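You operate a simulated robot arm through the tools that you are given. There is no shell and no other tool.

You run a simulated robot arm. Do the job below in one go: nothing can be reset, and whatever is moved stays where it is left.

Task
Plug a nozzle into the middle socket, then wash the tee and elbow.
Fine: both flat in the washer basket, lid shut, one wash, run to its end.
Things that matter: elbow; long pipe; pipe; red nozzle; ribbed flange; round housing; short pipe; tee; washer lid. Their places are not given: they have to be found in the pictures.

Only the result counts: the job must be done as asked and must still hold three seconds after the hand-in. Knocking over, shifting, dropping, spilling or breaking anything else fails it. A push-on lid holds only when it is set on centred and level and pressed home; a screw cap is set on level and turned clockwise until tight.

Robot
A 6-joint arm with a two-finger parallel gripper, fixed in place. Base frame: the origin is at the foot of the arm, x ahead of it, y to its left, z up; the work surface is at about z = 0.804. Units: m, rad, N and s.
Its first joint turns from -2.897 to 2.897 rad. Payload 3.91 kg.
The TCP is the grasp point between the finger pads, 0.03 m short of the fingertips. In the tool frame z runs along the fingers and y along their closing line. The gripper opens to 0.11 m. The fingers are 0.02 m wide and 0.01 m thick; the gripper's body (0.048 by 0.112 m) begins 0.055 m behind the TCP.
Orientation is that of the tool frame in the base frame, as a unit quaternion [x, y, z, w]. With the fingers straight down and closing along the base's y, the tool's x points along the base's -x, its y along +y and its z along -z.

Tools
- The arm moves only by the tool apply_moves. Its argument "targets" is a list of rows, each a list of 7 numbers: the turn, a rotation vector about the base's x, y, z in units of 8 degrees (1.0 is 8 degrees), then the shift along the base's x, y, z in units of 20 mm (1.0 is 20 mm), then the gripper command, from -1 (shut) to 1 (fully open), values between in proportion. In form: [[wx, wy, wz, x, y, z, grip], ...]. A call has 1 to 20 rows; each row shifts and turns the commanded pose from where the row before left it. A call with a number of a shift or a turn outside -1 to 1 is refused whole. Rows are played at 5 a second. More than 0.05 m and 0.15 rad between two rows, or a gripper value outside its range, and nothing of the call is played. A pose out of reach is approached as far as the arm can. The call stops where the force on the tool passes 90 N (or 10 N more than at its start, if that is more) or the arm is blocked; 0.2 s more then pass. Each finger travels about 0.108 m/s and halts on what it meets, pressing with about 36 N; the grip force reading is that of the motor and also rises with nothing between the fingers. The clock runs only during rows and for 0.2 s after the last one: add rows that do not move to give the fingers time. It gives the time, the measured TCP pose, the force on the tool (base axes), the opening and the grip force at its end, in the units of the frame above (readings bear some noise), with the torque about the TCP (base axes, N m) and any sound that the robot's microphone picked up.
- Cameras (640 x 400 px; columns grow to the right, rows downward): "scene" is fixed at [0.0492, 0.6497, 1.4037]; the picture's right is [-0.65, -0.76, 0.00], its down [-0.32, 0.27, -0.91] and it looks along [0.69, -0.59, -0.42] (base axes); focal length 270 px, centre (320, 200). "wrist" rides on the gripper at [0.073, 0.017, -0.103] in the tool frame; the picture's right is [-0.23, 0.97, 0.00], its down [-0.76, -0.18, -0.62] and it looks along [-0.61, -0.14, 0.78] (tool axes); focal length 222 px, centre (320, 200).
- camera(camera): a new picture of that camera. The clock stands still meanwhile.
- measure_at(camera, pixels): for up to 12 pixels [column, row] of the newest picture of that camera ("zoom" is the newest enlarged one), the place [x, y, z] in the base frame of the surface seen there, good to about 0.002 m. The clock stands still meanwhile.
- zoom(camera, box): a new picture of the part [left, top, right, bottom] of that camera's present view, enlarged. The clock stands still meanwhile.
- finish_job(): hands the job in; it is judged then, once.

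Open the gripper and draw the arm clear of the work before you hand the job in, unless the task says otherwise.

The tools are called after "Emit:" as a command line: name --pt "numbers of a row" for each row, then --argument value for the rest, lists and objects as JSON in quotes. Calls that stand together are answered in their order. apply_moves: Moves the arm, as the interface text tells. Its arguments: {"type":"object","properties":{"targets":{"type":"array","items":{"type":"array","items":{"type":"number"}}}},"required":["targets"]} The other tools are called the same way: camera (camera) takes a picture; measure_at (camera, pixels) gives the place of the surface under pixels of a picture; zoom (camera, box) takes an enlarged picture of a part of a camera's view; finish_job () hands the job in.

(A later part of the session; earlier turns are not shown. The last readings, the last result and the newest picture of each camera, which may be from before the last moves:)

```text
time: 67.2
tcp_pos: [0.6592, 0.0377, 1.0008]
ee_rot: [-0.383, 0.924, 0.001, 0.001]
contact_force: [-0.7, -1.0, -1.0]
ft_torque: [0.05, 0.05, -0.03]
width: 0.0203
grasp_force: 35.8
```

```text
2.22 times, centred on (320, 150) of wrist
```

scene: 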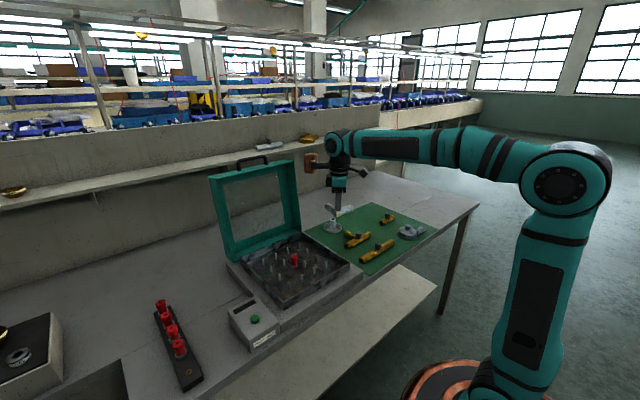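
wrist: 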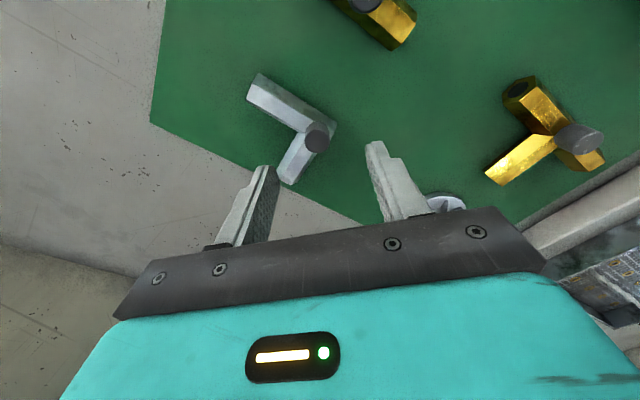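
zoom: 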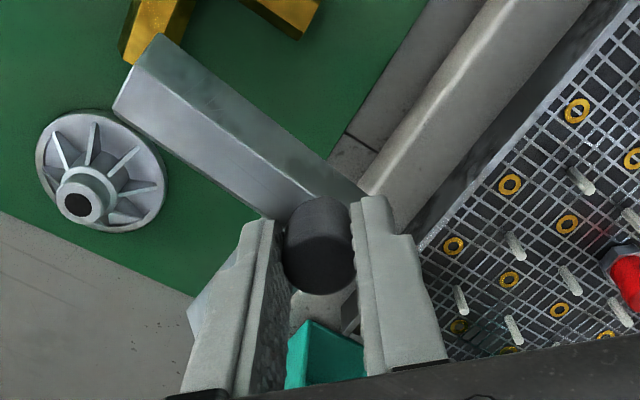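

A copper-coloured fitting sticks out from the wrist at scene pixel (311,162). I'll measure it and the lid's edges so it can't hit the open lid.

Emit:
measure_at --camera "scene" --pixels '[[311, 155], [311, 168], [306, 162], [318, 162], [336, 150], [213, 178], [288, 163], [292, 200], [222, 250], [265, 158], [237, 161], [299, 220]]'

Emit:
zoom --camera "scene" --box '[195, 140, 365, 290]'

```text
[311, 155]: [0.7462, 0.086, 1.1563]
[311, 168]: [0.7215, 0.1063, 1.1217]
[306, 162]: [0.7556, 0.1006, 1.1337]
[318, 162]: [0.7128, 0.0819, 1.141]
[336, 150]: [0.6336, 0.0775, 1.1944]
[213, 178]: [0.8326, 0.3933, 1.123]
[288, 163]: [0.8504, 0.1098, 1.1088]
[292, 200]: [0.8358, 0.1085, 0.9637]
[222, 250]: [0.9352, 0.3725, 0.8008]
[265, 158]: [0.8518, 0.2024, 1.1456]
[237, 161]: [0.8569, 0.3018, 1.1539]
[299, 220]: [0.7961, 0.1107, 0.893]
```

```text
2.67 times, centred on (280, 215) of scene
```

zoom: 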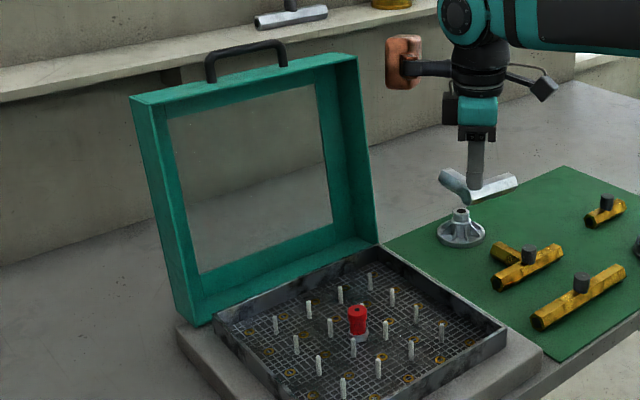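

The fitting reaches about 0.10 m in +x from the TCP and the lid's front edge is at x≥0.80–0.83, so there's clearance. I'll continue to above the basket lane crossing near (0.66, 0.298).

Emit:
apply_moves --pt "0 0 0 0 1 0 -1" --pt "0 0 0 0 1 0 -1" --pt "0 0 0 0 1 0 -1" --pt "0 0 0 0 1 0 -1" --pt "0 0 0 0 1 0 -1" --pt "0 0 0 0 1 0 -1" --pt "0 0 0 0 1 0 -1" --pt "0 0 0 0 1 0 -1" --pt "0 0 0 0 1 0 -1" --pt "0 0 0 0 1 0 -1" --pt "0 0 0 0 1 0 -1" --pt "0 0 0 0.2 1 0 -1" --pt "0 0 0 0.4 0.7 0 -1" --pt "0 0 0 0.5 0.3 0 -1" --pt "0 0 0 0.35 0 0 -1" --pt "0 0 0 0 0 0 -1"

Emit:
zoom --camera "scene" --box '[195, 120, 365, 310]'

Emit:
zoom --camera "wrist" --box '[200, 40, 440, 240]'

```text
time: 70.6
tcp_pos: [0.6879, 0.2992, 1.0018]
ee_rot: [-0.383, 0.924, 0.0, 0.0]
contact_force: [-0.7, 0.3, -1.7]
ft_torque: [-0.02, 0.0, 0.04]
width: 0.0204
grasp_force: 35.1
```

```text
2.11 times, centred on (280, 215) of scene
```

zoom: 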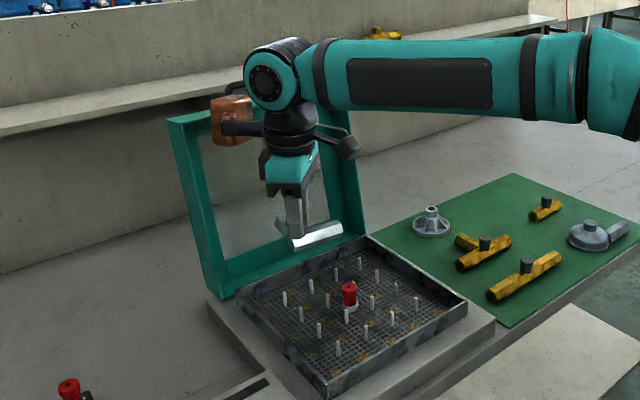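

```text
2.00 times, centred on (320, 140) of wrist
```

zoom: 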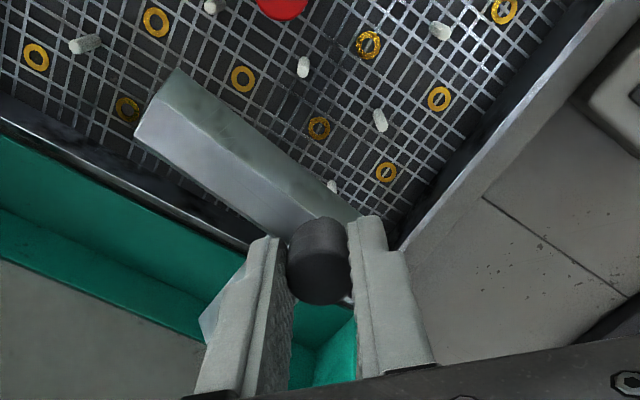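

Before descending I'll measure how far the copper fitting is from the lid, and where the basket's walls are.

Emit:
camera --camera "scene"

Emit:
measure_at --camera "scene" --pixels '[[230, 177], [232, 168], [238, 172], [244, 178], [235, 185], [216, 190], [222, 240], [213, 178], [218, 182], [228, 205]]'

Emit:
measure_at --camera "zoom" --pixels '[[385, 172], [319, 128], [440, 98], [127, 110], [243, 79], [100, 170], [60, 142], [30, 110], [400, 215], [480, 150], [320, 285], [150, 120]]'

```text
taken
```

scene: 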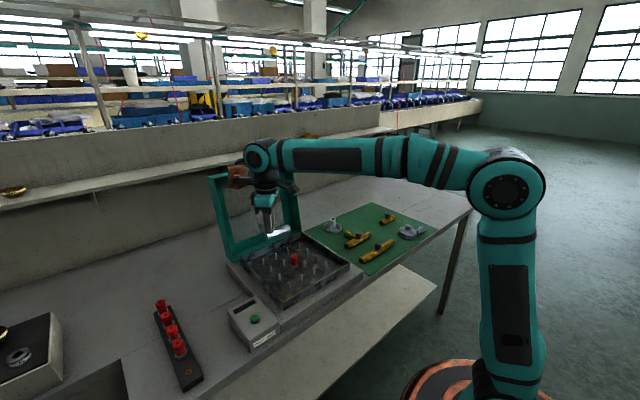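

```text
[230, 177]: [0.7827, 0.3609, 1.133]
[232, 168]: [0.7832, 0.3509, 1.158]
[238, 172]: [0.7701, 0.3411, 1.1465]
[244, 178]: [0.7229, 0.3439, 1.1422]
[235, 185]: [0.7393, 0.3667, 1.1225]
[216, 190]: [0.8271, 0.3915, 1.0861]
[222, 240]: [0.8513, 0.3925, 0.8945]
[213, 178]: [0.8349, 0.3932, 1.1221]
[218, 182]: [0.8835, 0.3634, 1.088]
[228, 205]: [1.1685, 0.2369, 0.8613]
```

```text
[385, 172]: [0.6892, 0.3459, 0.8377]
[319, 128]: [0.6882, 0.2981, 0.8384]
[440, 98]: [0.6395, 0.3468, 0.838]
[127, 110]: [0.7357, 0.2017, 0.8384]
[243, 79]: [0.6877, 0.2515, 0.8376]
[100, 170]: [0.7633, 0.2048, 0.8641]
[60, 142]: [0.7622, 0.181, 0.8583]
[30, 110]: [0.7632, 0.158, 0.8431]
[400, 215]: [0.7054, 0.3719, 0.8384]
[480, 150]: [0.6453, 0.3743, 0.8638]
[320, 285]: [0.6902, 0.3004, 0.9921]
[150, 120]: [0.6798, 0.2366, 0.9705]
```

The basket's inner walls are at x≈0.763 and y≈0.372. The knob at (0.690, 0.300) is over the ring crossing at (0.688, 0.298), so both arms will lie between pins. I'll descend to about 10 mm above the floor.

Emit:
apply_moves --pt "0 0 0 -0.03 -0.03 -0.4 -1" --pt "0 0 0 0 0 -0.7 -1" --pt "0 0 0 0 0 -0.7 -1" --pt "0 0 0 0 0 -0.7 -1" --pt "0 0 0 0 0 -0.7 -1" --pt "0 0 0 0 0 -0.7 -1" --pt "0 0 0 0 0 -0.5 -1" --pt "0 0 0 0 0 -0.3 -1" --pt "0 0 0 0 0 0 -1"

Emit:
zoom --camera "scene" --box '[210, 160, 360, 300]'

Emit:
zoom --camera "wrist" --box '[180, 40, 460, 240]'

```text
time: 72.6
tcp_pos: [0.6868, 0.2984, 0.9073]
ee_rot: [-0.383, 0.924, 0.001, 0.0]
contact_force: [0.5, -0.5, -1.5]
ft_torque: [0.03, 0.07, -0.01]
width: 0.0204
grasp_force: 36.0
```

```text
2.86 times, centred on (285, 230) of scene
```

zoom: 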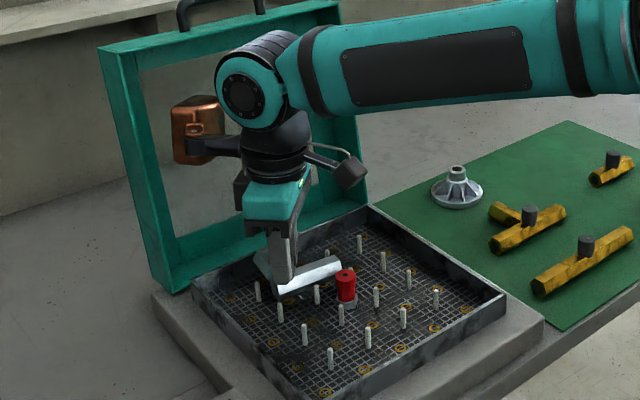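

```text
2.00 times, centred on (320, 140) of wrist
```

zoom: 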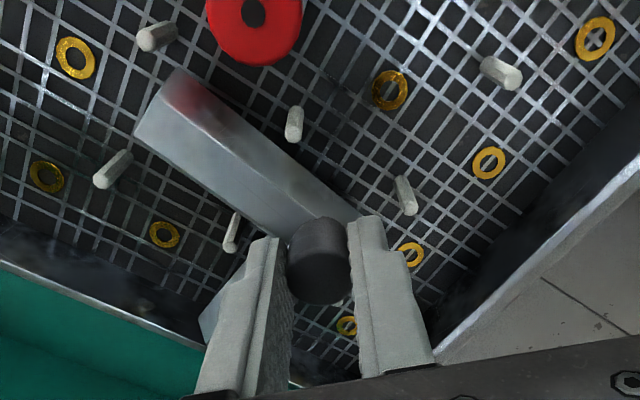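

Arm 1 is sliding down cleanly between the pin rows with no contact force. I'll continue gently to the floor.

Emit:
apply_moves --pt "0 0 0 0 0 -0.15 -1" --pt "0 0 0 0 0 -0.15 -1" --pt "0 0 0 0 0 -0.1 -1"

Emit:
apply_moves --pt "0 0 0 0 0 -0.05 -1" --pt "0 0 0 0 0 -0.05 -1"

Emit:
apply_moves --pt "0 0 0 0 0 -0.05 -1"

```text
time: 73.4
tcp_pos: [0.6872, 0.2988, 0.9]
ee_rot: [-0.382, 0.924, 0.001, 0.0]
contact_force: [-0.2, -0.5, -1.7]
ft_torque: [-0.02, 0.01, -0.01]
width: 0.0205
grasp_force: 35.9
```

```text
time: 74.0
tcp_pos: [0.6865, 0.2978, 0.8981]
ee_rot: [-0.383, 0.924, 0.0, 0.001]
contact_force: [0.2, -0.2, -0.8]
ft_torque: [0.03, 0.01, 0.0]
width: 0.0203
grasp_force: 36.8
```

```text
time: 74.4
tcp_pos: [0.6873, 0.2973, 0.8976]
ee_rot: [-0.383, 0.924, 0.0, 0.001]
contact_force: [0.5, 0.2, -1.7]
ft_torque: [0.03, 0.04, 0.01]
width: 0.0203
grasp_force: 35.6
```

The TCP is at 0.8976 with floor contact expected near 0.895. I'll continue in 1 mm steps until the weight transfers.

Emit:
apply_moves --pt "0 0 0 0 0 -0.05 -1"

Emit:
apply_moves --pt "0 0 0 0 0 -0.05 -1"

Emit:
apply_moves --pt "0 0 0 0 0 -0.05 -1"

```text
time: 74.8
tcp_pos: [0.6876, 0.2979, 0.8972]
ee_rot: [-0.382, 0.924, 0.001, 0.0]
contact_force: [-0.1, 1.3, -1.4]
ft_torque: [-0.02, 0.06, -0.02]
width: 0.0203
grasp_force: 35.0
```

```text
time: 75.2
tcp_pos: [0.6873, 0.2966, 0.8947]
ee_rot: [-0.383, 0.924, 0.001, 0.001]
contact_force: [-0.6, 0.1, -2.0]
ft_torque: [0.0, 0.0, 0.0]
width: 0.0202
grasp_force: 35.8
```

```text
time: 75.6
tcp_pos: [0.6881, 0.2972, 0.8946]
ee_rot: [-0.383, 0.924, 0.0, 0.001]
contact_force: [4.9, 2.2, 9.3]
ft_torque: [-0.07, -0.12, 0.05]
width: 0.0202
grasp_force: 35.6
```

The elbow has reached the floor (+9 N). I'll open just enough to free the knob, since pins sit close along this diagonal, and lift straight up.

Emit:
apply_moves --pt "0 0 0 0 0 0.03 -0.5" --pt "0 0 0 0 0 0 -0.38" --pt "0 0 0 0 0 0 -0.38" --pt "0 0 0 0 0 0 -0.38"

Emit:
zoom --camera "wrist" --box '[180, 40, 460, 240]'

```text
time: 76.6
tcp_pos: [0.6867, 0.2985, 0.8937]
ee_rot: [-0.383, 0.924, 0.001, 0.001]
contact_force: [0.4, 0.6, -0.4]
ft_torque: [-0.02, 0.01, 0.0]
width: 0.0338
grasp_force: 0.1
```

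```text
2.00 times, centred on (320, 140) of wrist
```

zoom: 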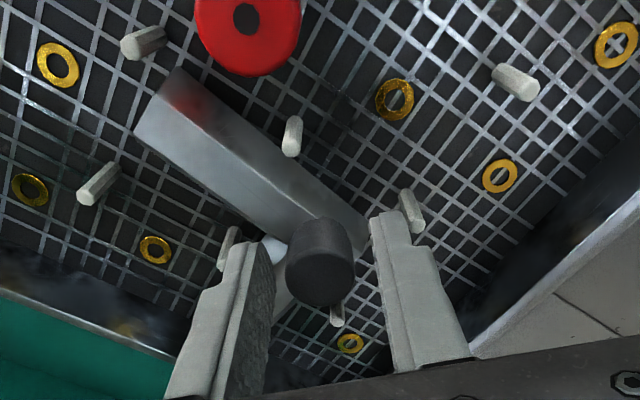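

The gripper has released the knob. I'll raise it straight up and look at how the elbow lies.

Emit:
apply_moves --pt "0 0 0 0 0 0.3 -0.38" --pt "0 0 0 0 0 0.7 -0.38" --pt "0 0 0 0 0 1 -0.38" --pt "0 0 0 0 0 1 -0.2" --pt "0 0 0 0 0 1 0.1" --pt "0 0 0 0 0 1 0.1"

Emit:
camera --camera "wrist"

Emit:
zoom --camera "wrist" --box '[180, 40, 460, 240]'

Emit:
zoom --camera "scene" --box '[230, 205, 350, 305]'

```text
time: 78.0
tcp_pos: [0.6867, 0.2992, 0.9932]
ee_rot: [-0.382, 0.924, 0.0, 0.001]
contact_force: [0.4, -0.2, -0.1]
ft_torque: [0.03, -0.01, -0.01]
width: 0.0608
grasp_force: 0.0
```

```text
taken
```

wrist: 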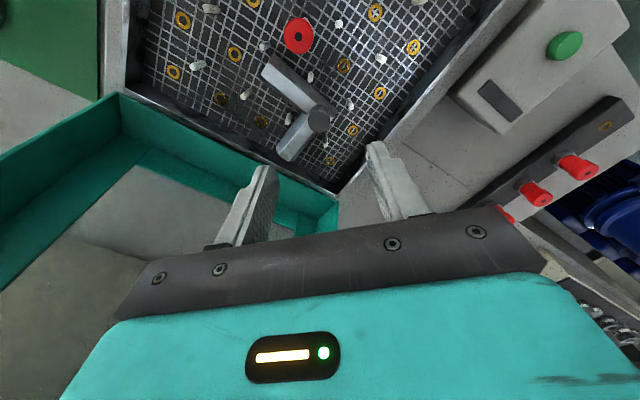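

```text
2.00 times, centred on (320, 140) of wrist
```

zoom: 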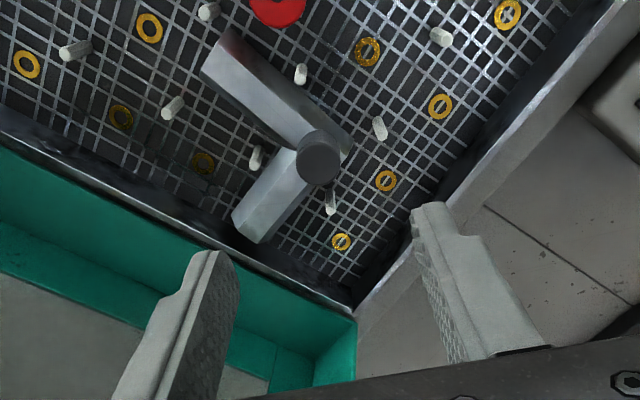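

```text
4.00 times, centred on (290, 255) of scene
```

zoom: 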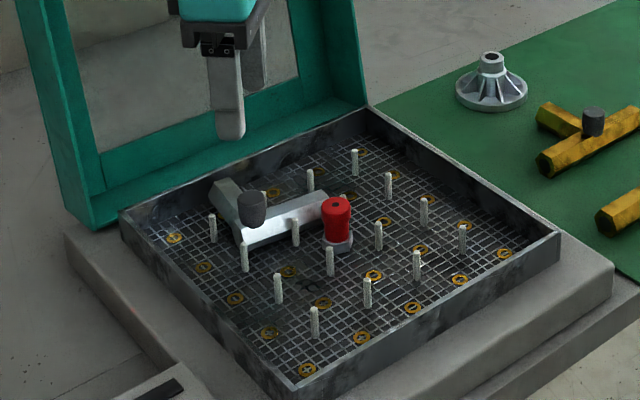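

The elbow sits between the pins. I'll verify it's flat by measuring its top surface along both arms.

Emit:
measure_at --camera "wrist" --pixels '[[278, 78], [290, 93], [300, 105], [308, 115], [300, 130], [290, 145], [318, 121], [284, 153], [270, 75]]'

```text
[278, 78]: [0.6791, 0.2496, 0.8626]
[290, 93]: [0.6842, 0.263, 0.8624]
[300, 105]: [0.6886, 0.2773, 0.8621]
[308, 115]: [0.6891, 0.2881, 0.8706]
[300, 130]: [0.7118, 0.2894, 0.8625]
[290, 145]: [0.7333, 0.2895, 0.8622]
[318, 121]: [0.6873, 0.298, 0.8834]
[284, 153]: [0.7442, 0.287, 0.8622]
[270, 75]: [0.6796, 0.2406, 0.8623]
```

Every arm point is at z≈0.8623, so the elbow is flat. Now for the tee: I'll move back to it while turning another +45°, so the gripper closes along x, the direction its weight overhangs.

Emit:
apply_moves --pt "0 0 0 -0.161 -0.972 0 0.1" --pt "0 0 0 -0.161 -0.972 0 0.1" --pt "0 0 0 -0.161 -0.972 0 0.1" --pt "0 0 0 -0.161 -0.972 0 0.1" --pt "0 0 0 -0.161 -0.972 0 0.1" --pt "0 0 0 -0.161 -0.972 0 0.1" --pt "0 0 0.9375 -0.161 -0.972 0 0.1" --pt "0 0 0.9375 -0.161 -0.972 0 0.1" --pt "0 0 0.9375 -0.161 -0.972 0 0.1" --pt "0 0 0.9375 -0.161 -0.972 0 0.1" --pt "0 0 0.9375 -0.161 -0.972 0 0.1" --pt "0 0 0.9375 -0.161 -0.972 0 0.1" --pt "0 0 0 -0.161 -0.972 -0.3 0.1" --pt "0 0 0 -0.161 -0.972 -0.5 0.1" --pt "0 0 0 -0.161 -0.972 -0.5 0.1" --pt "0 0 0 -0.161 -0.972 -0.5 0.1" --pt "0 0 0 -0.161 -0.972 -0.5 0.1" --pt "0 0 0 -0.161 -0.972 -0.5 0.1" --pt "0 0 0 0 0 0 0.1"

Emit:
camera --camera "wrist"

Emit:
zoom --camera "wrist" --box '[200, 40, 440, 240]'

```text
time: 82.0
tcp_pos: [0.6297, -0.0513, 0.9386]
ee_rot: [0.707, -0.707, -0.001, -0.001]
contact_force: [0.1, -0.2, 0.1]
ft_torque: [0.01, 0.04, 0.0]
width: 0.0604
grasp_force: 0.1
```

```text
taken
```

wrist: 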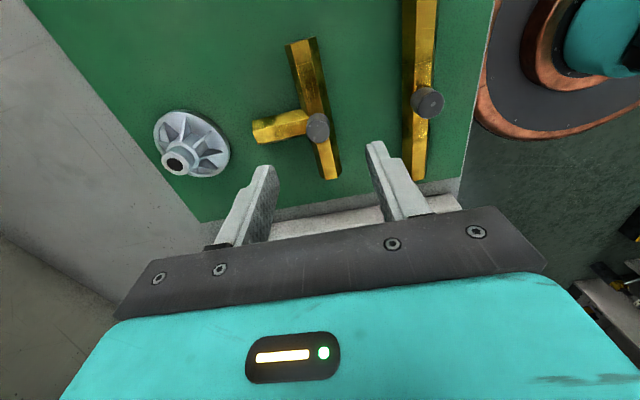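

```text
2.00 times, centred on (320, 140) of wrist
```

zoom: 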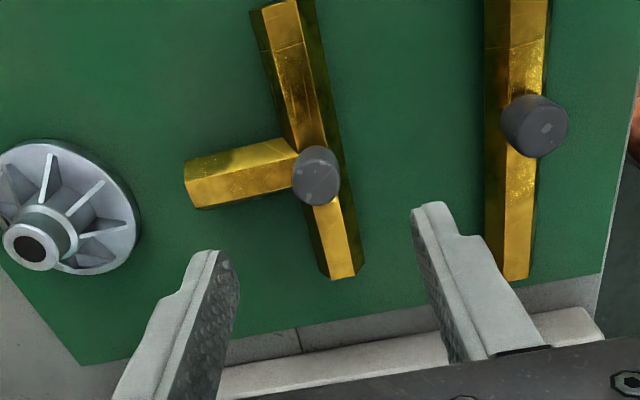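

The tee's knob is at zoom pixel (316,177), centred between the fingers, and the branch points to the left finger. I'll measure the knob and the tee's ends.

Emit:
measure_at --camera "zoom" --pixels '[[316, 177], [296, 177], [336, 177], [316, 158], [316, 196], [196, 193], [250, 170], [280, 30], [350, 265], [300, 90], [188, 180], [338, 230]]'

```text
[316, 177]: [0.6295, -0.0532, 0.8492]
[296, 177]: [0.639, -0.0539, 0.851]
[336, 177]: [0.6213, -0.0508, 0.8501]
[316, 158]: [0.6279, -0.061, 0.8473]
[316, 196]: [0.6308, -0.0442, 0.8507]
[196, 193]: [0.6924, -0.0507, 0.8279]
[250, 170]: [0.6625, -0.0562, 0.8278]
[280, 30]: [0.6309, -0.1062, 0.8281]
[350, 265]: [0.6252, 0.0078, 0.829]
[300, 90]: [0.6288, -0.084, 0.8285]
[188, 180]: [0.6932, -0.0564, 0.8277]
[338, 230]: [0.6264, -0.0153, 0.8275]
```

The knob centre is (0.630, −0.052), directly under the TCP. I'll lower to z≈0.861 and close on it.

Emit:
apply_moves --pt "0 0 0 0 -0.02 -0.9 0.1" --pt "0 0 0 0 0 -0.9 0.1" --pt "0 0 0 0 0 -0.9 0.1" --pt "0 0 0 0 0 -0.7 0.1" --pt "0 0 0 0 0 -0.45 0.1" --pt "0 0 0 0 0 0 0.1"

Emit:
zoom --camera "wrist" --box '[200, 40, 440, 240]'

Emit:
zoom --camera "scene" --box '[310, 190, 420, 270]'

```text
time: 83.4
tcp_pos: [0.6295, -0.0514, 0.8601]
ee_rot: [0.707, -0.707, -0.001, 0.0]
contact_force: [0.6, 0.8, -0.2]
ft_torque: [0.0, -0.01, 0.03]
width: 0.0603
grasp_force: 0.0
```

```text
2.00 times, centred on (320, 140) of wrist
```

zoom: 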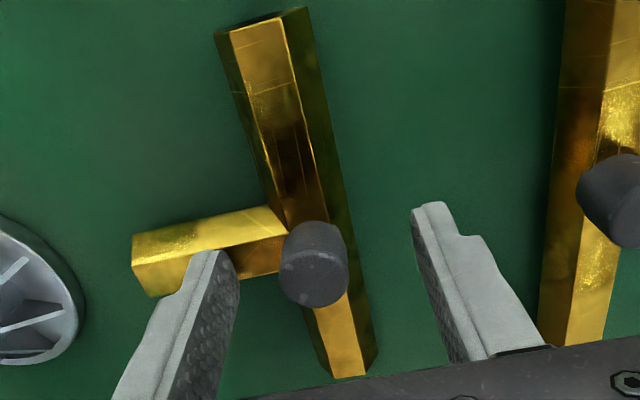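

```text
5.00 times, centred on (365, 230) of scene
```

zoom: 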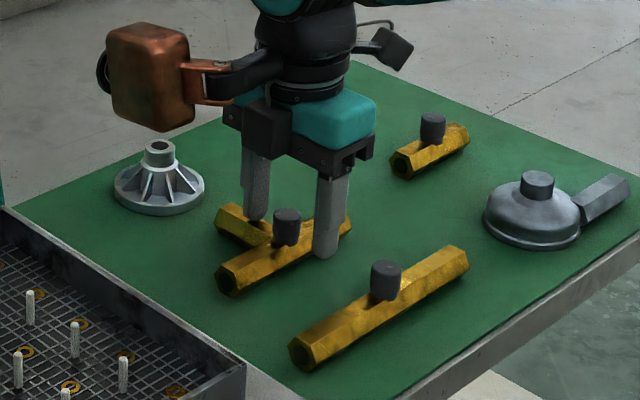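

The fingers straddle the knob and the left tip is clear above the branch. I'll close and lift a little.

Emit:
apply_moves --pt "0 0 0 0 0 0.03 -0.3" --pt "0 0 0 0 0 0 -0.7" --pt "0 0 0 0 0 0 -1" --pt "0 0 0 0 0 0 -1" --pt "0 0 0 0 0 0 -1"

Emit:
apply_moves --pt "0 0 0 0 0 0.1 -1" --pt "0 0 0 0 0 0.15 -1" --pt "0 0 0 0 0 0.2 -1" --pt "0 0 0 0 0 0.2 -1" --pt "0 0 0 0 0 0 -1"

Emit:
zoom --camera "wrist" --box '[200, 40, 440, 240]'

Emit:
zoom --camera "scene" --box '[310, 190, 420, 270]'

```text
time: 84.6
tcp_pos: [0.6292, -0.0502, 0.8611]
ee_rot: [-0.707, 0.707, 0.001, 0.0]
contact_force: [-0.2, -0.6, 0.7]
ft_torque: [0.0, 0.03, 0.01]
width: 0.0202
grasp_force: 36.4
```

```text
time: 85.8
tcp_pos: [0.6293, -0.0501, 0.875]
ee_rot: [0.707, -0.707, -0.001, -0.001]
contact_force: [0.4, -0.1, -2.5]
ft_torque: [0.0, 0.02, 0.05]
width: 0.0202
grasp_force: 36.5
```

```text
2.00 times, centred on (320, 140) of wrist
```

zoom: 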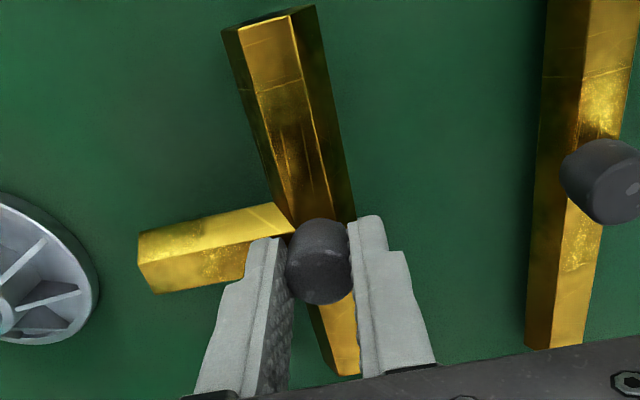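

```text
5.00 times, centred on (365, 230) of scene
```

zoom: 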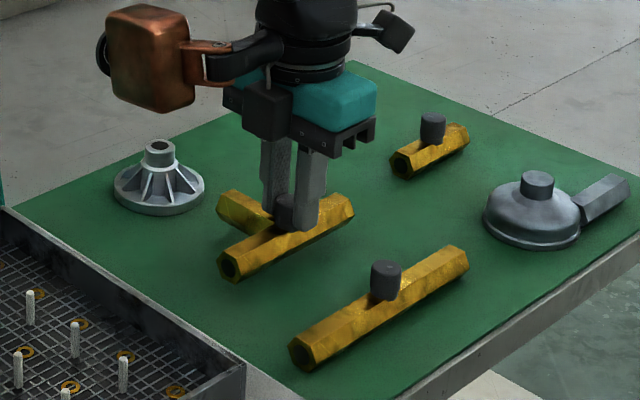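

The tee is lifted (about 2.5 N), level and steady. I'll raise it to carrying height.

Emit:
apply_moves --pt "0 0 0 0 0 0.3 -1" --pt "0 0 0 0 0 0.5 -1" --pt "0 0 0 0 0 0.6 -1" --pt "0 0 0 0 0 0.7 -1" --pt "0 0 0 0 0 0.7 -1" --pt "0 0 0 0 0 0.7 -1" --pt "0 0 0 0 0 0.7 -1" --pt "0 0 0 0 0 0.7 -1" --pt "0 0 0 0 0 0.5 -1" --pt "0 0 0 0 0 0.3 -1" --pt "0 0 0 0 0 0 -1"

Emit:
zoom --camera "wrist" --box '[200, 40, 440, 240]'

Emit:
measure_at --camera "zoom" --pixels '[[265, 40], [285, 110], [305, 190], [200, 230], [160, 245], [345, 350], [318, 275], [300, 270], [338, 270], [140, 250], [335, 320]]'

```text
time: 88.2
tcp_pos: [0.6307, -0.0524, 0.989]
ee_rot: [-0.707, 0.707, 0.001, 0.0]
contact_force: [0.1, 0.3, -2.8]
ft_torque: [0.0, -0.02, 0.01]
width: 0.0206
grasp_force: 36.3
```

```text
2.00 times, centred on (320, 140) of wrist
```

zoom: 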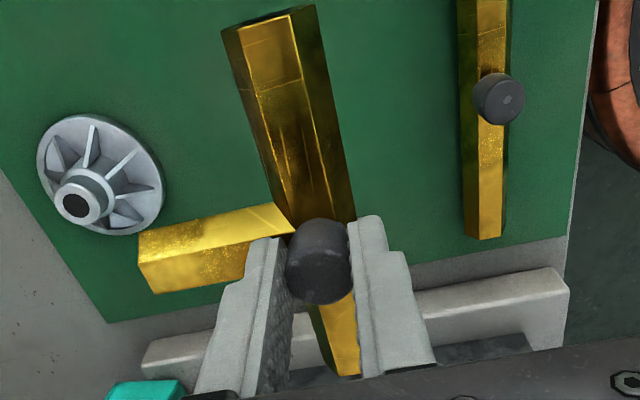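

```text
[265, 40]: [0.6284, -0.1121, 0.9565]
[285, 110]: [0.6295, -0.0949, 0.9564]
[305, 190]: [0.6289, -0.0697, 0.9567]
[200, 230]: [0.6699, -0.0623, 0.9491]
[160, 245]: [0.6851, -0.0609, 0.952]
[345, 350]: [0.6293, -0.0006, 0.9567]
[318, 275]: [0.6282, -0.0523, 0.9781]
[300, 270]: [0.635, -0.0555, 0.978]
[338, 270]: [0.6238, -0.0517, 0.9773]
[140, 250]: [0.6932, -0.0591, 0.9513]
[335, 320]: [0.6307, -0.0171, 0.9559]
```

The tee's run is level at z 0.9565 at both ends. I'll carry it to the front lane of the basket, with the knob over about (0.542, 0.202).

Emit:
apply_moves --pt "0 0 0 -0.2 0.4 0 -1" --pt "0 0 0 -0.3 0.8 0 -1" --pt "0 0 0 -0.34 1 0 -1" --pt "0 0 0 -0.34 1 0 -1" --pt "0 0 0 -0.34 1 0 -1" --pt "0 0 0 -0.34 1 0 -1" --pt "0 0 0 -0.34 1 0 -1" --pt "0 0 0 -0.34 1 0 -1" --pt "0 0 0 -0.34 1 0 -1" --pt "0 0 0 -0.34 1 0 -1" --pt "0 0 0 -0.34 1 0 -1" --pt "0 0 0 -0.34 1 0 -1" --pt "0 0 0 -0.34 1 0 -1" --pt "0 0 0 -0.135 0.525 0 -1" --pt "0 0 0 0 0 0 -1"

Emit:
camera --camera "wrist"

Emit:
zoom --camera "wrist" --box '[180, 20, 460, 240]'

Emit:
zoom --camera "scene" --box '[220, 190, 370, 310]'

```text
time: 91.4
tcp_pos: [0.5411, 0.2033, 0.9893]
ee_rot: [-0.707, 0.707, 0.001, 0.001]
contact_force: [0.5, 0.2, -2.3]
ft_torque: [0.01, 0.0, -0.01]
width: 0.0202
grasp_force: 36.1
```

```text
taken
```

wrist: 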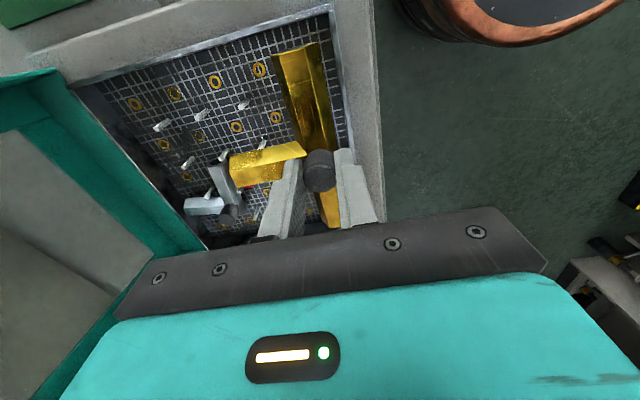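

```text
1.82 times, centred on (320, 130) of wrist
```

zoom: 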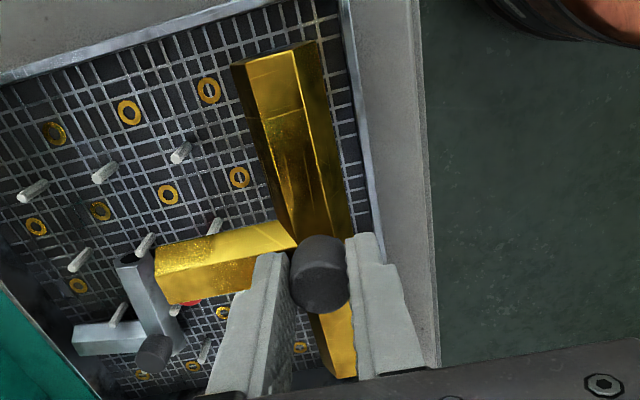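

```text
3.33 times, centred on (295, 250) of scene
```

zoom: 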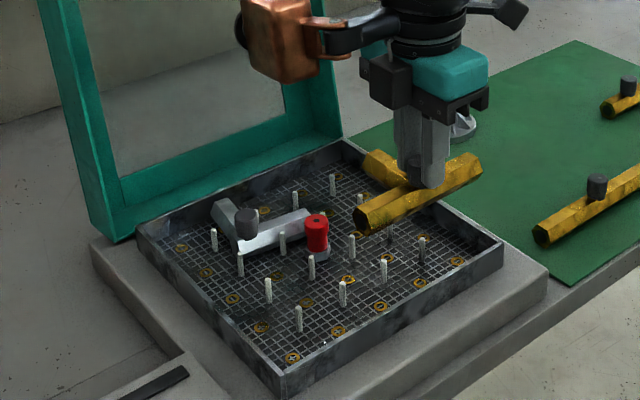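

I'll check the tee against the front and side walls: the rim at zoom pixels (352,60) and (200,15), and the tee's ends.

Emit:
measure_at --camera "zoom" --pixels '[[352, 60], [358, 120], [345, 100], [362, 200], [200, 15], [205, 30], [290, 8], [318, 280], [275, 75], [340, 355], [180, 260], [340, 40]]'

```text
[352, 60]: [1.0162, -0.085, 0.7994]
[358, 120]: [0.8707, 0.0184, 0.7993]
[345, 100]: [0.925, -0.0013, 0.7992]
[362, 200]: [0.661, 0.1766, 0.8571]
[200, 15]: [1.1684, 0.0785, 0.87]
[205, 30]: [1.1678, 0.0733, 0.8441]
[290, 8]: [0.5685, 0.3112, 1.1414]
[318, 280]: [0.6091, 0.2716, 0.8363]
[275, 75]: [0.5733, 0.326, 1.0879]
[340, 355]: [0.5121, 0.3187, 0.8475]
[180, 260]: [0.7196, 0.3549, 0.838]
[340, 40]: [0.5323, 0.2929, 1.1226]
```

Those pixels were applied to the scene zoom, since that was the newest one. I'll re-zoom the wrist view and measure there.

Emit:
zoom --camera "wrist" --box '[180, 20, 460, 240]'

Emit:
measure_at --camera "zoom" --pixels '[[350, 60], [358, 120], [343, 100], [365, 200], [200, 18], [205, 35], [290, 10], [318, 280], [275, 75], [340, 355], [180, 260], [335, 40]]'

```text
1.82 times, centred on (320, 130) of wrist
```

zoom: 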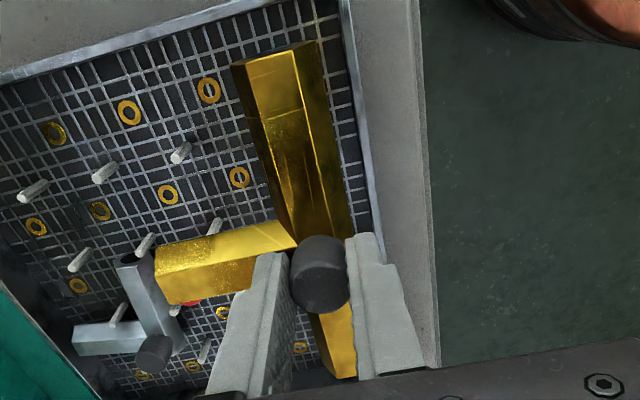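

```text
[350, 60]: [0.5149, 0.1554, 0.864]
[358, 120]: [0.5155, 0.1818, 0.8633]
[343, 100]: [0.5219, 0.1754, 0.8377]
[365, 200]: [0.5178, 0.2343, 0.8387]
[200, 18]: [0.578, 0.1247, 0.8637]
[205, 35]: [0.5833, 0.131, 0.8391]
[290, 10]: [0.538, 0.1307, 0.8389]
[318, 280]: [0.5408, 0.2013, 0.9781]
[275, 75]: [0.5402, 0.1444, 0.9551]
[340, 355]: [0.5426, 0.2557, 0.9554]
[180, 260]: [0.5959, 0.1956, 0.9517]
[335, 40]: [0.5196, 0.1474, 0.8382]
```

The front inner wall is at x≈0.517 and the side wall at y≈0.127, with the rim at 0.864. I'll shift the tee 2.5 mm in +x for even margins and descend to about 10 mm above the floor.

Emit:
apply_moves --pt "0 0 0 0.12 0.02 -0.4 -1" --pt "0 0 0 0 0 -0.7 -1" --pt "0 0 0 0 0 -0.7 -1" --pt "0 0 0 0 0 -0.7 -1" --pt "0 0 0 0 0 -0.7 -1" --pt "0 0 0 0 0 -0.5 -1" --pt "0 0 0 0 0 -0.3 -1" --pt "0 0 0 0 0 0 -1"

Emit:
zoom --camera "scene" --box '[230, 200, 370, 310]'

Emit:
zoom --camera "wrist" --box '[180, 20, 460, 240]'

```text
time: 93.2
tcp_pos: [0.5428, 0.2035, 0.9094]
ee_rot: [0.707, -0.707, -0.001, -0.001]
contact_force: [0.0, -0.1, -2.8]
ft_torque: [0.03, 0.03, 0.02]
width: 0.0205
grasp_force: 35.8
```

```text
3.64 times, centred on (300, 255) of scene
```

zoom: 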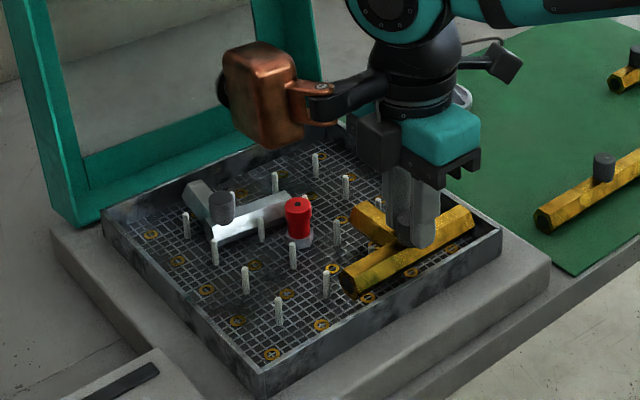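

```text
1.82 times, centred on (320, 130) of wrist
```

zoom: 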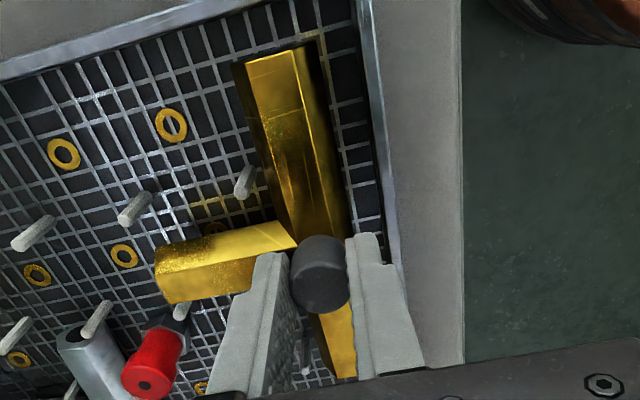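

The run sits between the front wall and the first pin row, and the branch passes between pins. I'll lower gently to the floor.

Emit:
apply_moves --pt "0 0 0 0 -0.03 -0.15 -1" --pt "0 0 0 0 0 -0.15 -1" --pt "0 0 0 0 0 -0.15 -1" --pt "0 0 0 0 0 -0.1 -1"

Emit:
apply_moves --pt "0 0 0 0 0 -0.05 -1" --pt "0 0 0 0 0 -0.05 -1"

Emit:
apply_moves --pt "0 0 0 0 0 -0.05 -1"

```text
time: 94.2
tcp_pos: [0.5441, 0.2019, 0.8987]
ee_rot: [0.707, -0.707, -0.001, 0.0]
contact_force: [0.3, -0.1, -3.3]
ft_torque: [0.0, 0.0, -0.01]
width: 0.02
grasp_force: 36.7
```

```text
time: 94.8
tcp_pos: [0.5433, 0.2028, 0.8951]
ee_rot: [-0.707, 0.707, 0.0, 0.0]
contact_force: [-0.1, 0.6, -2.5]
ft_torque: [0.01, 0.0, 0.01]
width: 0.0204
grasp_force: 35.7
```

```text
time: 95.2
tcp_pos: [0.544, 0.202, 0.8956]
ee_rot: [0.707, -0.707, 0.0, 0.0]
contact_force: [0.1, -0.4, -1.9]
ft_torque: [0.0, 0.05, 0.0]
width: 0.0202
grasp_force: 36.0
```

There's no floor contact yet. I'll continue in 1 mm steps.

Emit:
apply_moves --pt "0 0 0 0 0 -0.05 -1"

Emit:
apply_moves --pt "0 0 0 0 0 -0.05 -1"

```text
time: 95.6
tcp_pos: [0.5441, 0.2016, 0.8942]
ee_rot: [-0.707, 0.707, 0.0, 0.001]
contact_force: [-0.3, -1.9, 11.0]
ft_torque: [-0.55, 0.06, -0.04]
width: 0.0204
grasp_force: 36.4
```

```text
time: 96.0
tcp_pos: [0.5444, 0.2023, 0.8942]
ee_rot: [-0.707, 0.707, 0.0, 0.003]
contact_force: [0.2, -3.0, 25.0]
ft_torque: [0.03, 0.06, 0.0]
width: 0.0208
grasp_force: 35.8
```

The tee is down flat (25 N, torque near zero). I'll back off 1 mm, open just enough to clear the knob, and lift.

Emit:
apply_moves --pt "0 0 0 0 0 0.07 -1" --pt "0 0 0 0 0 0 -0.55" --pt "0 0 0 0 0 0 -0.45" --pt "0 0 0 0 0 0 -0.45"

Emit:
zoom --camera "wrist" --box '[180, 20, 460, 240]'

```text
time: 97.0
tcp_pos: [0.5446, 0.2018, 0.8939]
ee_rot: [0.707, -0.707, -0.001, 0.0]
contact_force: [0.2, 0.1, -0.9]
ft_torque: [0.0, 0.0, -0.02]
width: 0.0302
grasp_force: 0.1
```

```text
1.82 times, centred on (320, 130) of wrist
```

zoom: 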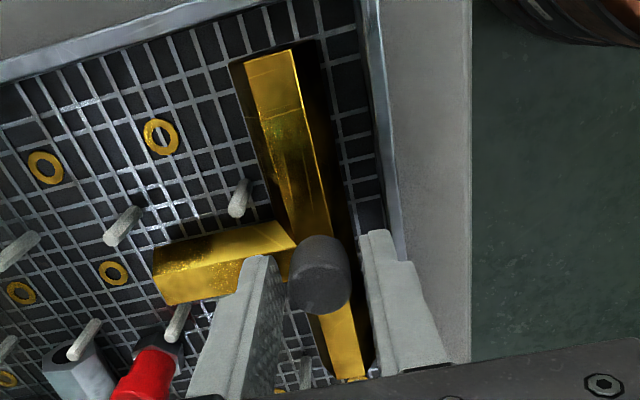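

The knob is free. I'll lift straight up and inspect the tee.

Emit:
apply_moves --pt "0 0 0 0 0 0.3 -0.45" --pt "0 0 0 0 0 0.7 -0.45" --pt "0 0 0 0 0 1 -0.45" --pt "0 0 0 0 0 1 -0.45" --pt "0 0 0 0 0 1 -0.2" --pt "0 0 0 0 0 1 0"

Emit:
zoom --camera "scene" --box '[230, 205, 370, 305]'

Emit:
zoom --camera "wrist" --box '[140, 0, 460, 220]'

```text
time: 98.4
tcp_pos: [0.5434, 0.2012, 0.9931]
ee_rot: [-0.707, 0.707, 0.0, 0.001]
contact_force: [-0.6, -0.1, -0.5]
ft_torque: [-0.02, 0.05, 0.01]
width: 0.055
grasp_force: 0.1
```

```text
4.00 times, centred on (300, 255) of scene
```

zoom: 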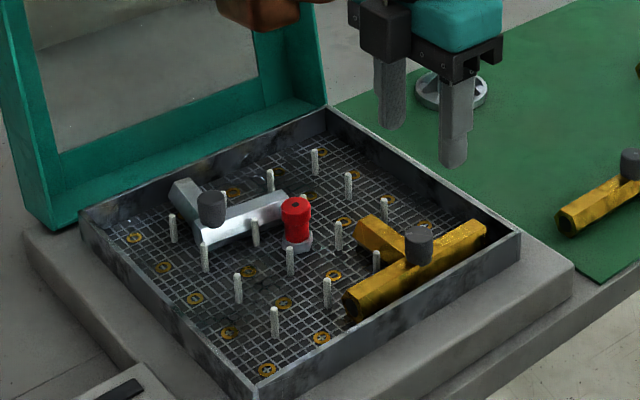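

```text
1.82 times, centred on (300, 110) of wrist
```

zoom: 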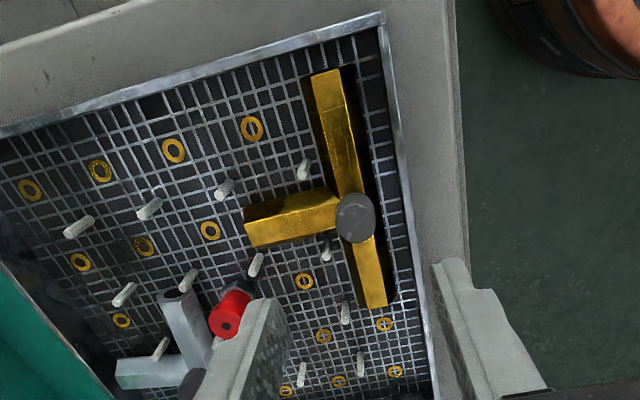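

Emit:
measure_at --camera "zoom" --pixels '[[325, 85], [340, 140], [345, 180], [372, 280], [260, 225], [300, 215], [355, 218], [250, 235], [230, 325], [180, 330], [150, 375], [335, 110]]'

```text
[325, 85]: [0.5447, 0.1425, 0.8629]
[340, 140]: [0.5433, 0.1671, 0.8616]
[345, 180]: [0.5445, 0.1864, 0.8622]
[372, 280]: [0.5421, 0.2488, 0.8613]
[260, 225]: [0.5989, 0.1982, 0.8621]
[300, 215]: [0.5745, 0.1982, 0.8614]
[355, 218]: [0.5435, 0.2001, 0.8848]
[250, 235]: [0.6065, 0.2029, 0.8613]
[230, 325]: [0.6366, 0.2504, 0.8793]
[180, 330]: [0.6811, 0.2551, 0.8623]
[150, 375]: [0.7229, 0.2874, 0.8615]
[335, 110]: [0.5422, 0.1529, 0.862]
```

The tee is flat too, with all points at z≈0.862. Next is the lid: I'll back away from the basket and take a close look at the lid's handle and hinge.

Emit:
apply_moves --pt "0 0 0 -0.8 0 0.5 0" --pt "0 0 0 -0.8 0 0.5 0" --pt "0 0 0 -0.8 0 0.5 0" --pt "0 0 0 -0.8 0 0.5 0" --pt "0 0 -0.9375 -0.3 0 0.5 0" --pt "0 0 -0.9375 0 0 0.5 0" --pt "0 0 -0.9375 0 0 0.5 0" --pt "0 0 -0.9375 0 0 0.5 0" --pt "0 0 -0.9375 0 0 0.5 0" --pt "0 0 -0.9375 0 0 0.5 0" --pt "0 0 -0.9375 0 0 0.5 0" --pt "0 0 -0.9375 0 0 0.5 0" --pt "0 0 -0.9375 0 0 0.5 0" --pt "0 0 -0.9375 0 0 0.5 0" --pt "0 0 -0.9375 0 0 0.5 0" --pt "0 0 -0.9375 0 0 0.5 0"

Emit:
camera --camera "scene"

Emit:
camera --camera "wrist"

Emit:
zoom --camera "scene" --box '[195, 140, 315, 280]'

```text
time: 101.8
tcp_pos: [0.4737, 0.2029, 1.154]
ee_rot: [0.001, 1.0, 0.0, 0.001]
contact_force: [-0.6, 0.0, -0.9]
ft_torque: [0.0, -0.03, -0.03]
width: 0.055
grasp_force: 0.1
```

```text
taken
```

scene: 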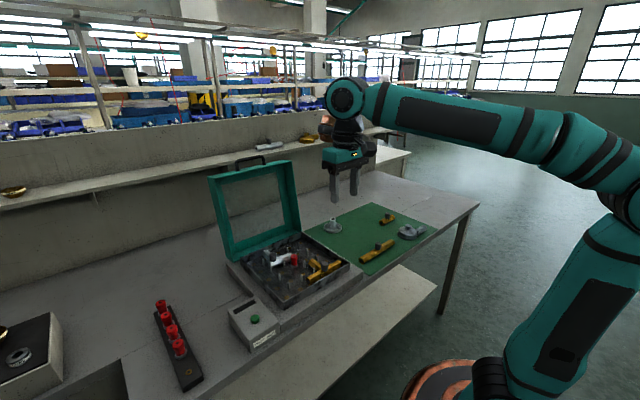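

```text
taken
```

wrist: 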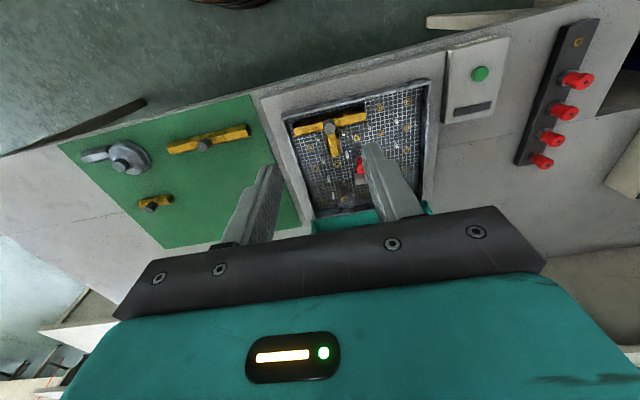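

```text
2.86 times, centred on (255, 210) of scene
```

zoom: 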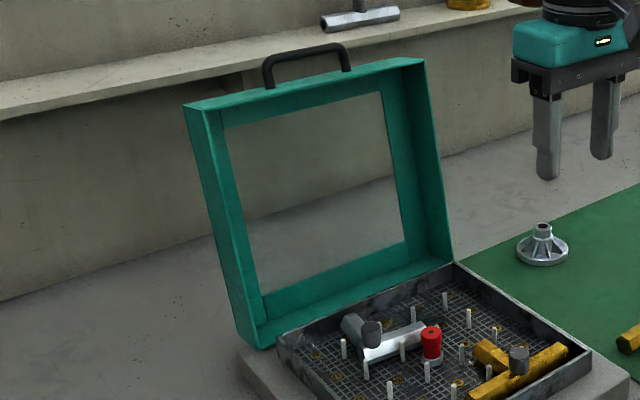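

I'll measure the handle and the lid's edges in this zoom: bar at (305,51), posts at (268,75) and (346,60), and the lid's outer corners.

Emit:
measure_at --camera "zoom" --pixels '[[268, 75], [285, 55], [305, 51], [330, 47], [346, 60], [270, 87], [200, 115], [188, 108], [422, 62], [215, 125], [300, 85], [408, 90]]'

Emit:
measure_at --camera "zoom" --pixels '[[240, 320], [262, 342], [232, 300], [265, 325], [440, 262], [430, 240], [205, 180], [250, 300], [352, 300], [420, 150], [435, 150], [300, 320]]'

Emit:
zoom --camera "scene" --box '[225, 145, 285, 185]'

```text
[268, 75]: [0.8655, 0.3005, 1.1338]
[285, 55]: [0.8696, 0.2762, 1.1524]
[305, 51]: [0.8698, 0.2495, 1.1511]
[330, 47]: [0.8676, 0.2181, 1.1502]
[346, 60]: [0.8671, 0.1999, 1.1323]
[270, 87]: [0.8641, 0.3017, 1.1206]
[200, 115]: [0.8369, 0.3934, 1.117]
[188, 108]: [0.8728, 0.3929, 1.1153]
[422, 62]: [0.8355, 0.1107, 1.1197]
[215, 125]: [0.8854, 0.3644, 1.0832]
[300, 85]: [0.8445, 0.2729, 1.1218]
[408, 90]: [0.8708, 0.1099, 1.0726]
```

```text
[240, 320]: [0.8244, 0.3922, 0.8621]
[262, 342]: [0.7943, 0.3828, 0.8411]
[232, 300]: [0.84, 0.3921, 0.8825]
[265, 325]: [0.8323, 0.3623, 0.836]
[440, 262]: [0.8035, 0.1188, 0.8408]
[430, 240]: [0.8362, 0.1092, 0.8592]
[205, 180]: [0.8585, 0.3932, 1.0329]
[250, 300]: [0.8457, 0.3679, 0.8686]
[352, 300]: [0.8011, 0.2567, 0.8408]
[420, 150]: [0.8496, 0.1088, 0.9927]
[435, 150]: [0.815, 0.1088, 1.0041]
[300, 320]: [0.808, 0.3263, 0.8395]
```

```text
10.00 times, centred on (255, 165) of scene
```

zoom: 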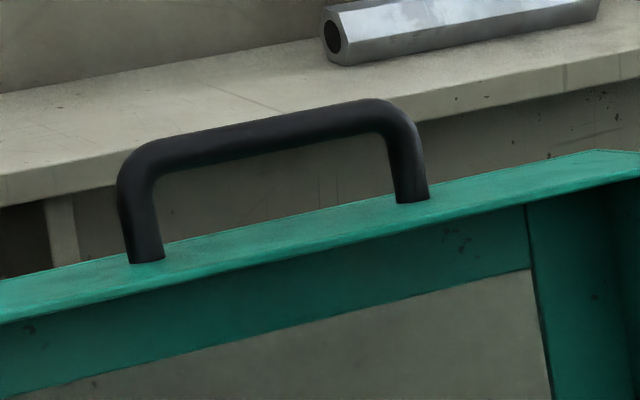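

The handle bar runs along y (0.20–0.30) at about x 0.869, z 1.151, roughly 30 mm off the lid's front panel. I need the hinge location to swing it on the right arc, so I'll zoom in on the lid's lower corner.

Emit:
zoom --camera "scene" --box '[205, 225, 265, 275]'

Emit:
measure_at --camera "zoom" --pixels '[[100, 60], [150, 200], [180, 240], [220, 295], [250, 320], [300, 300], [230, 160], [260, 230], [330, 280], [130, 300], [400, 260], [200, 120]]'

Emit:
zoom --camera "scene" --box '[280, 200, 340, 250]'

```text
8.00 times, centred on (235, 250) of scene
```

zoom: 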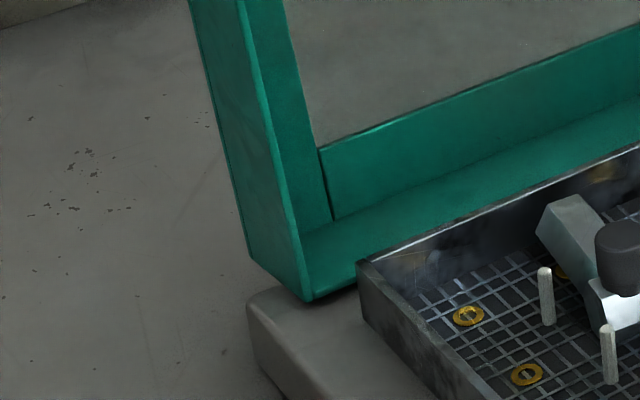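

```text
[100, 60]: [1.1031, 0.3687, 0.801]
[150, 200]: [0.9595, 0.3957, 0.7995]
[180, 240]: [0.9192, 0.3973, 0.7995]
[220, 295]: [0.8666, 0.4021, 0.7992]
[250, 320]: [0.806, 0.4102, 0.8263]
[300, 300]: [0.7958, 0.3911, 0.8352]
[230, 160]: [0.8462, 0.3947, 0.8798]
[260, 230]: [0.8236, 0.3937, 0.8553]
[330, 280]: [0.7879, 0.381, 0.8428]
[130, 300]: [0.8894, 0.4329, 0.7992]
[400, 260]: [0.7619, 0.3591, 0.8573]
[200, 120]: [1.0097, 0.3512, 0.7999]
```

```text
8.00 times, centred on (310, 225) of scene
```

zoom: 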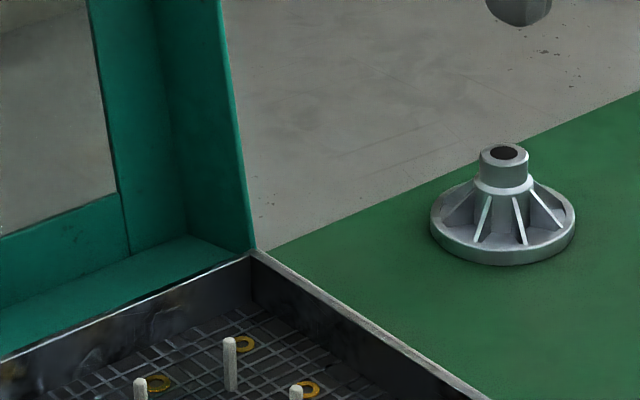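

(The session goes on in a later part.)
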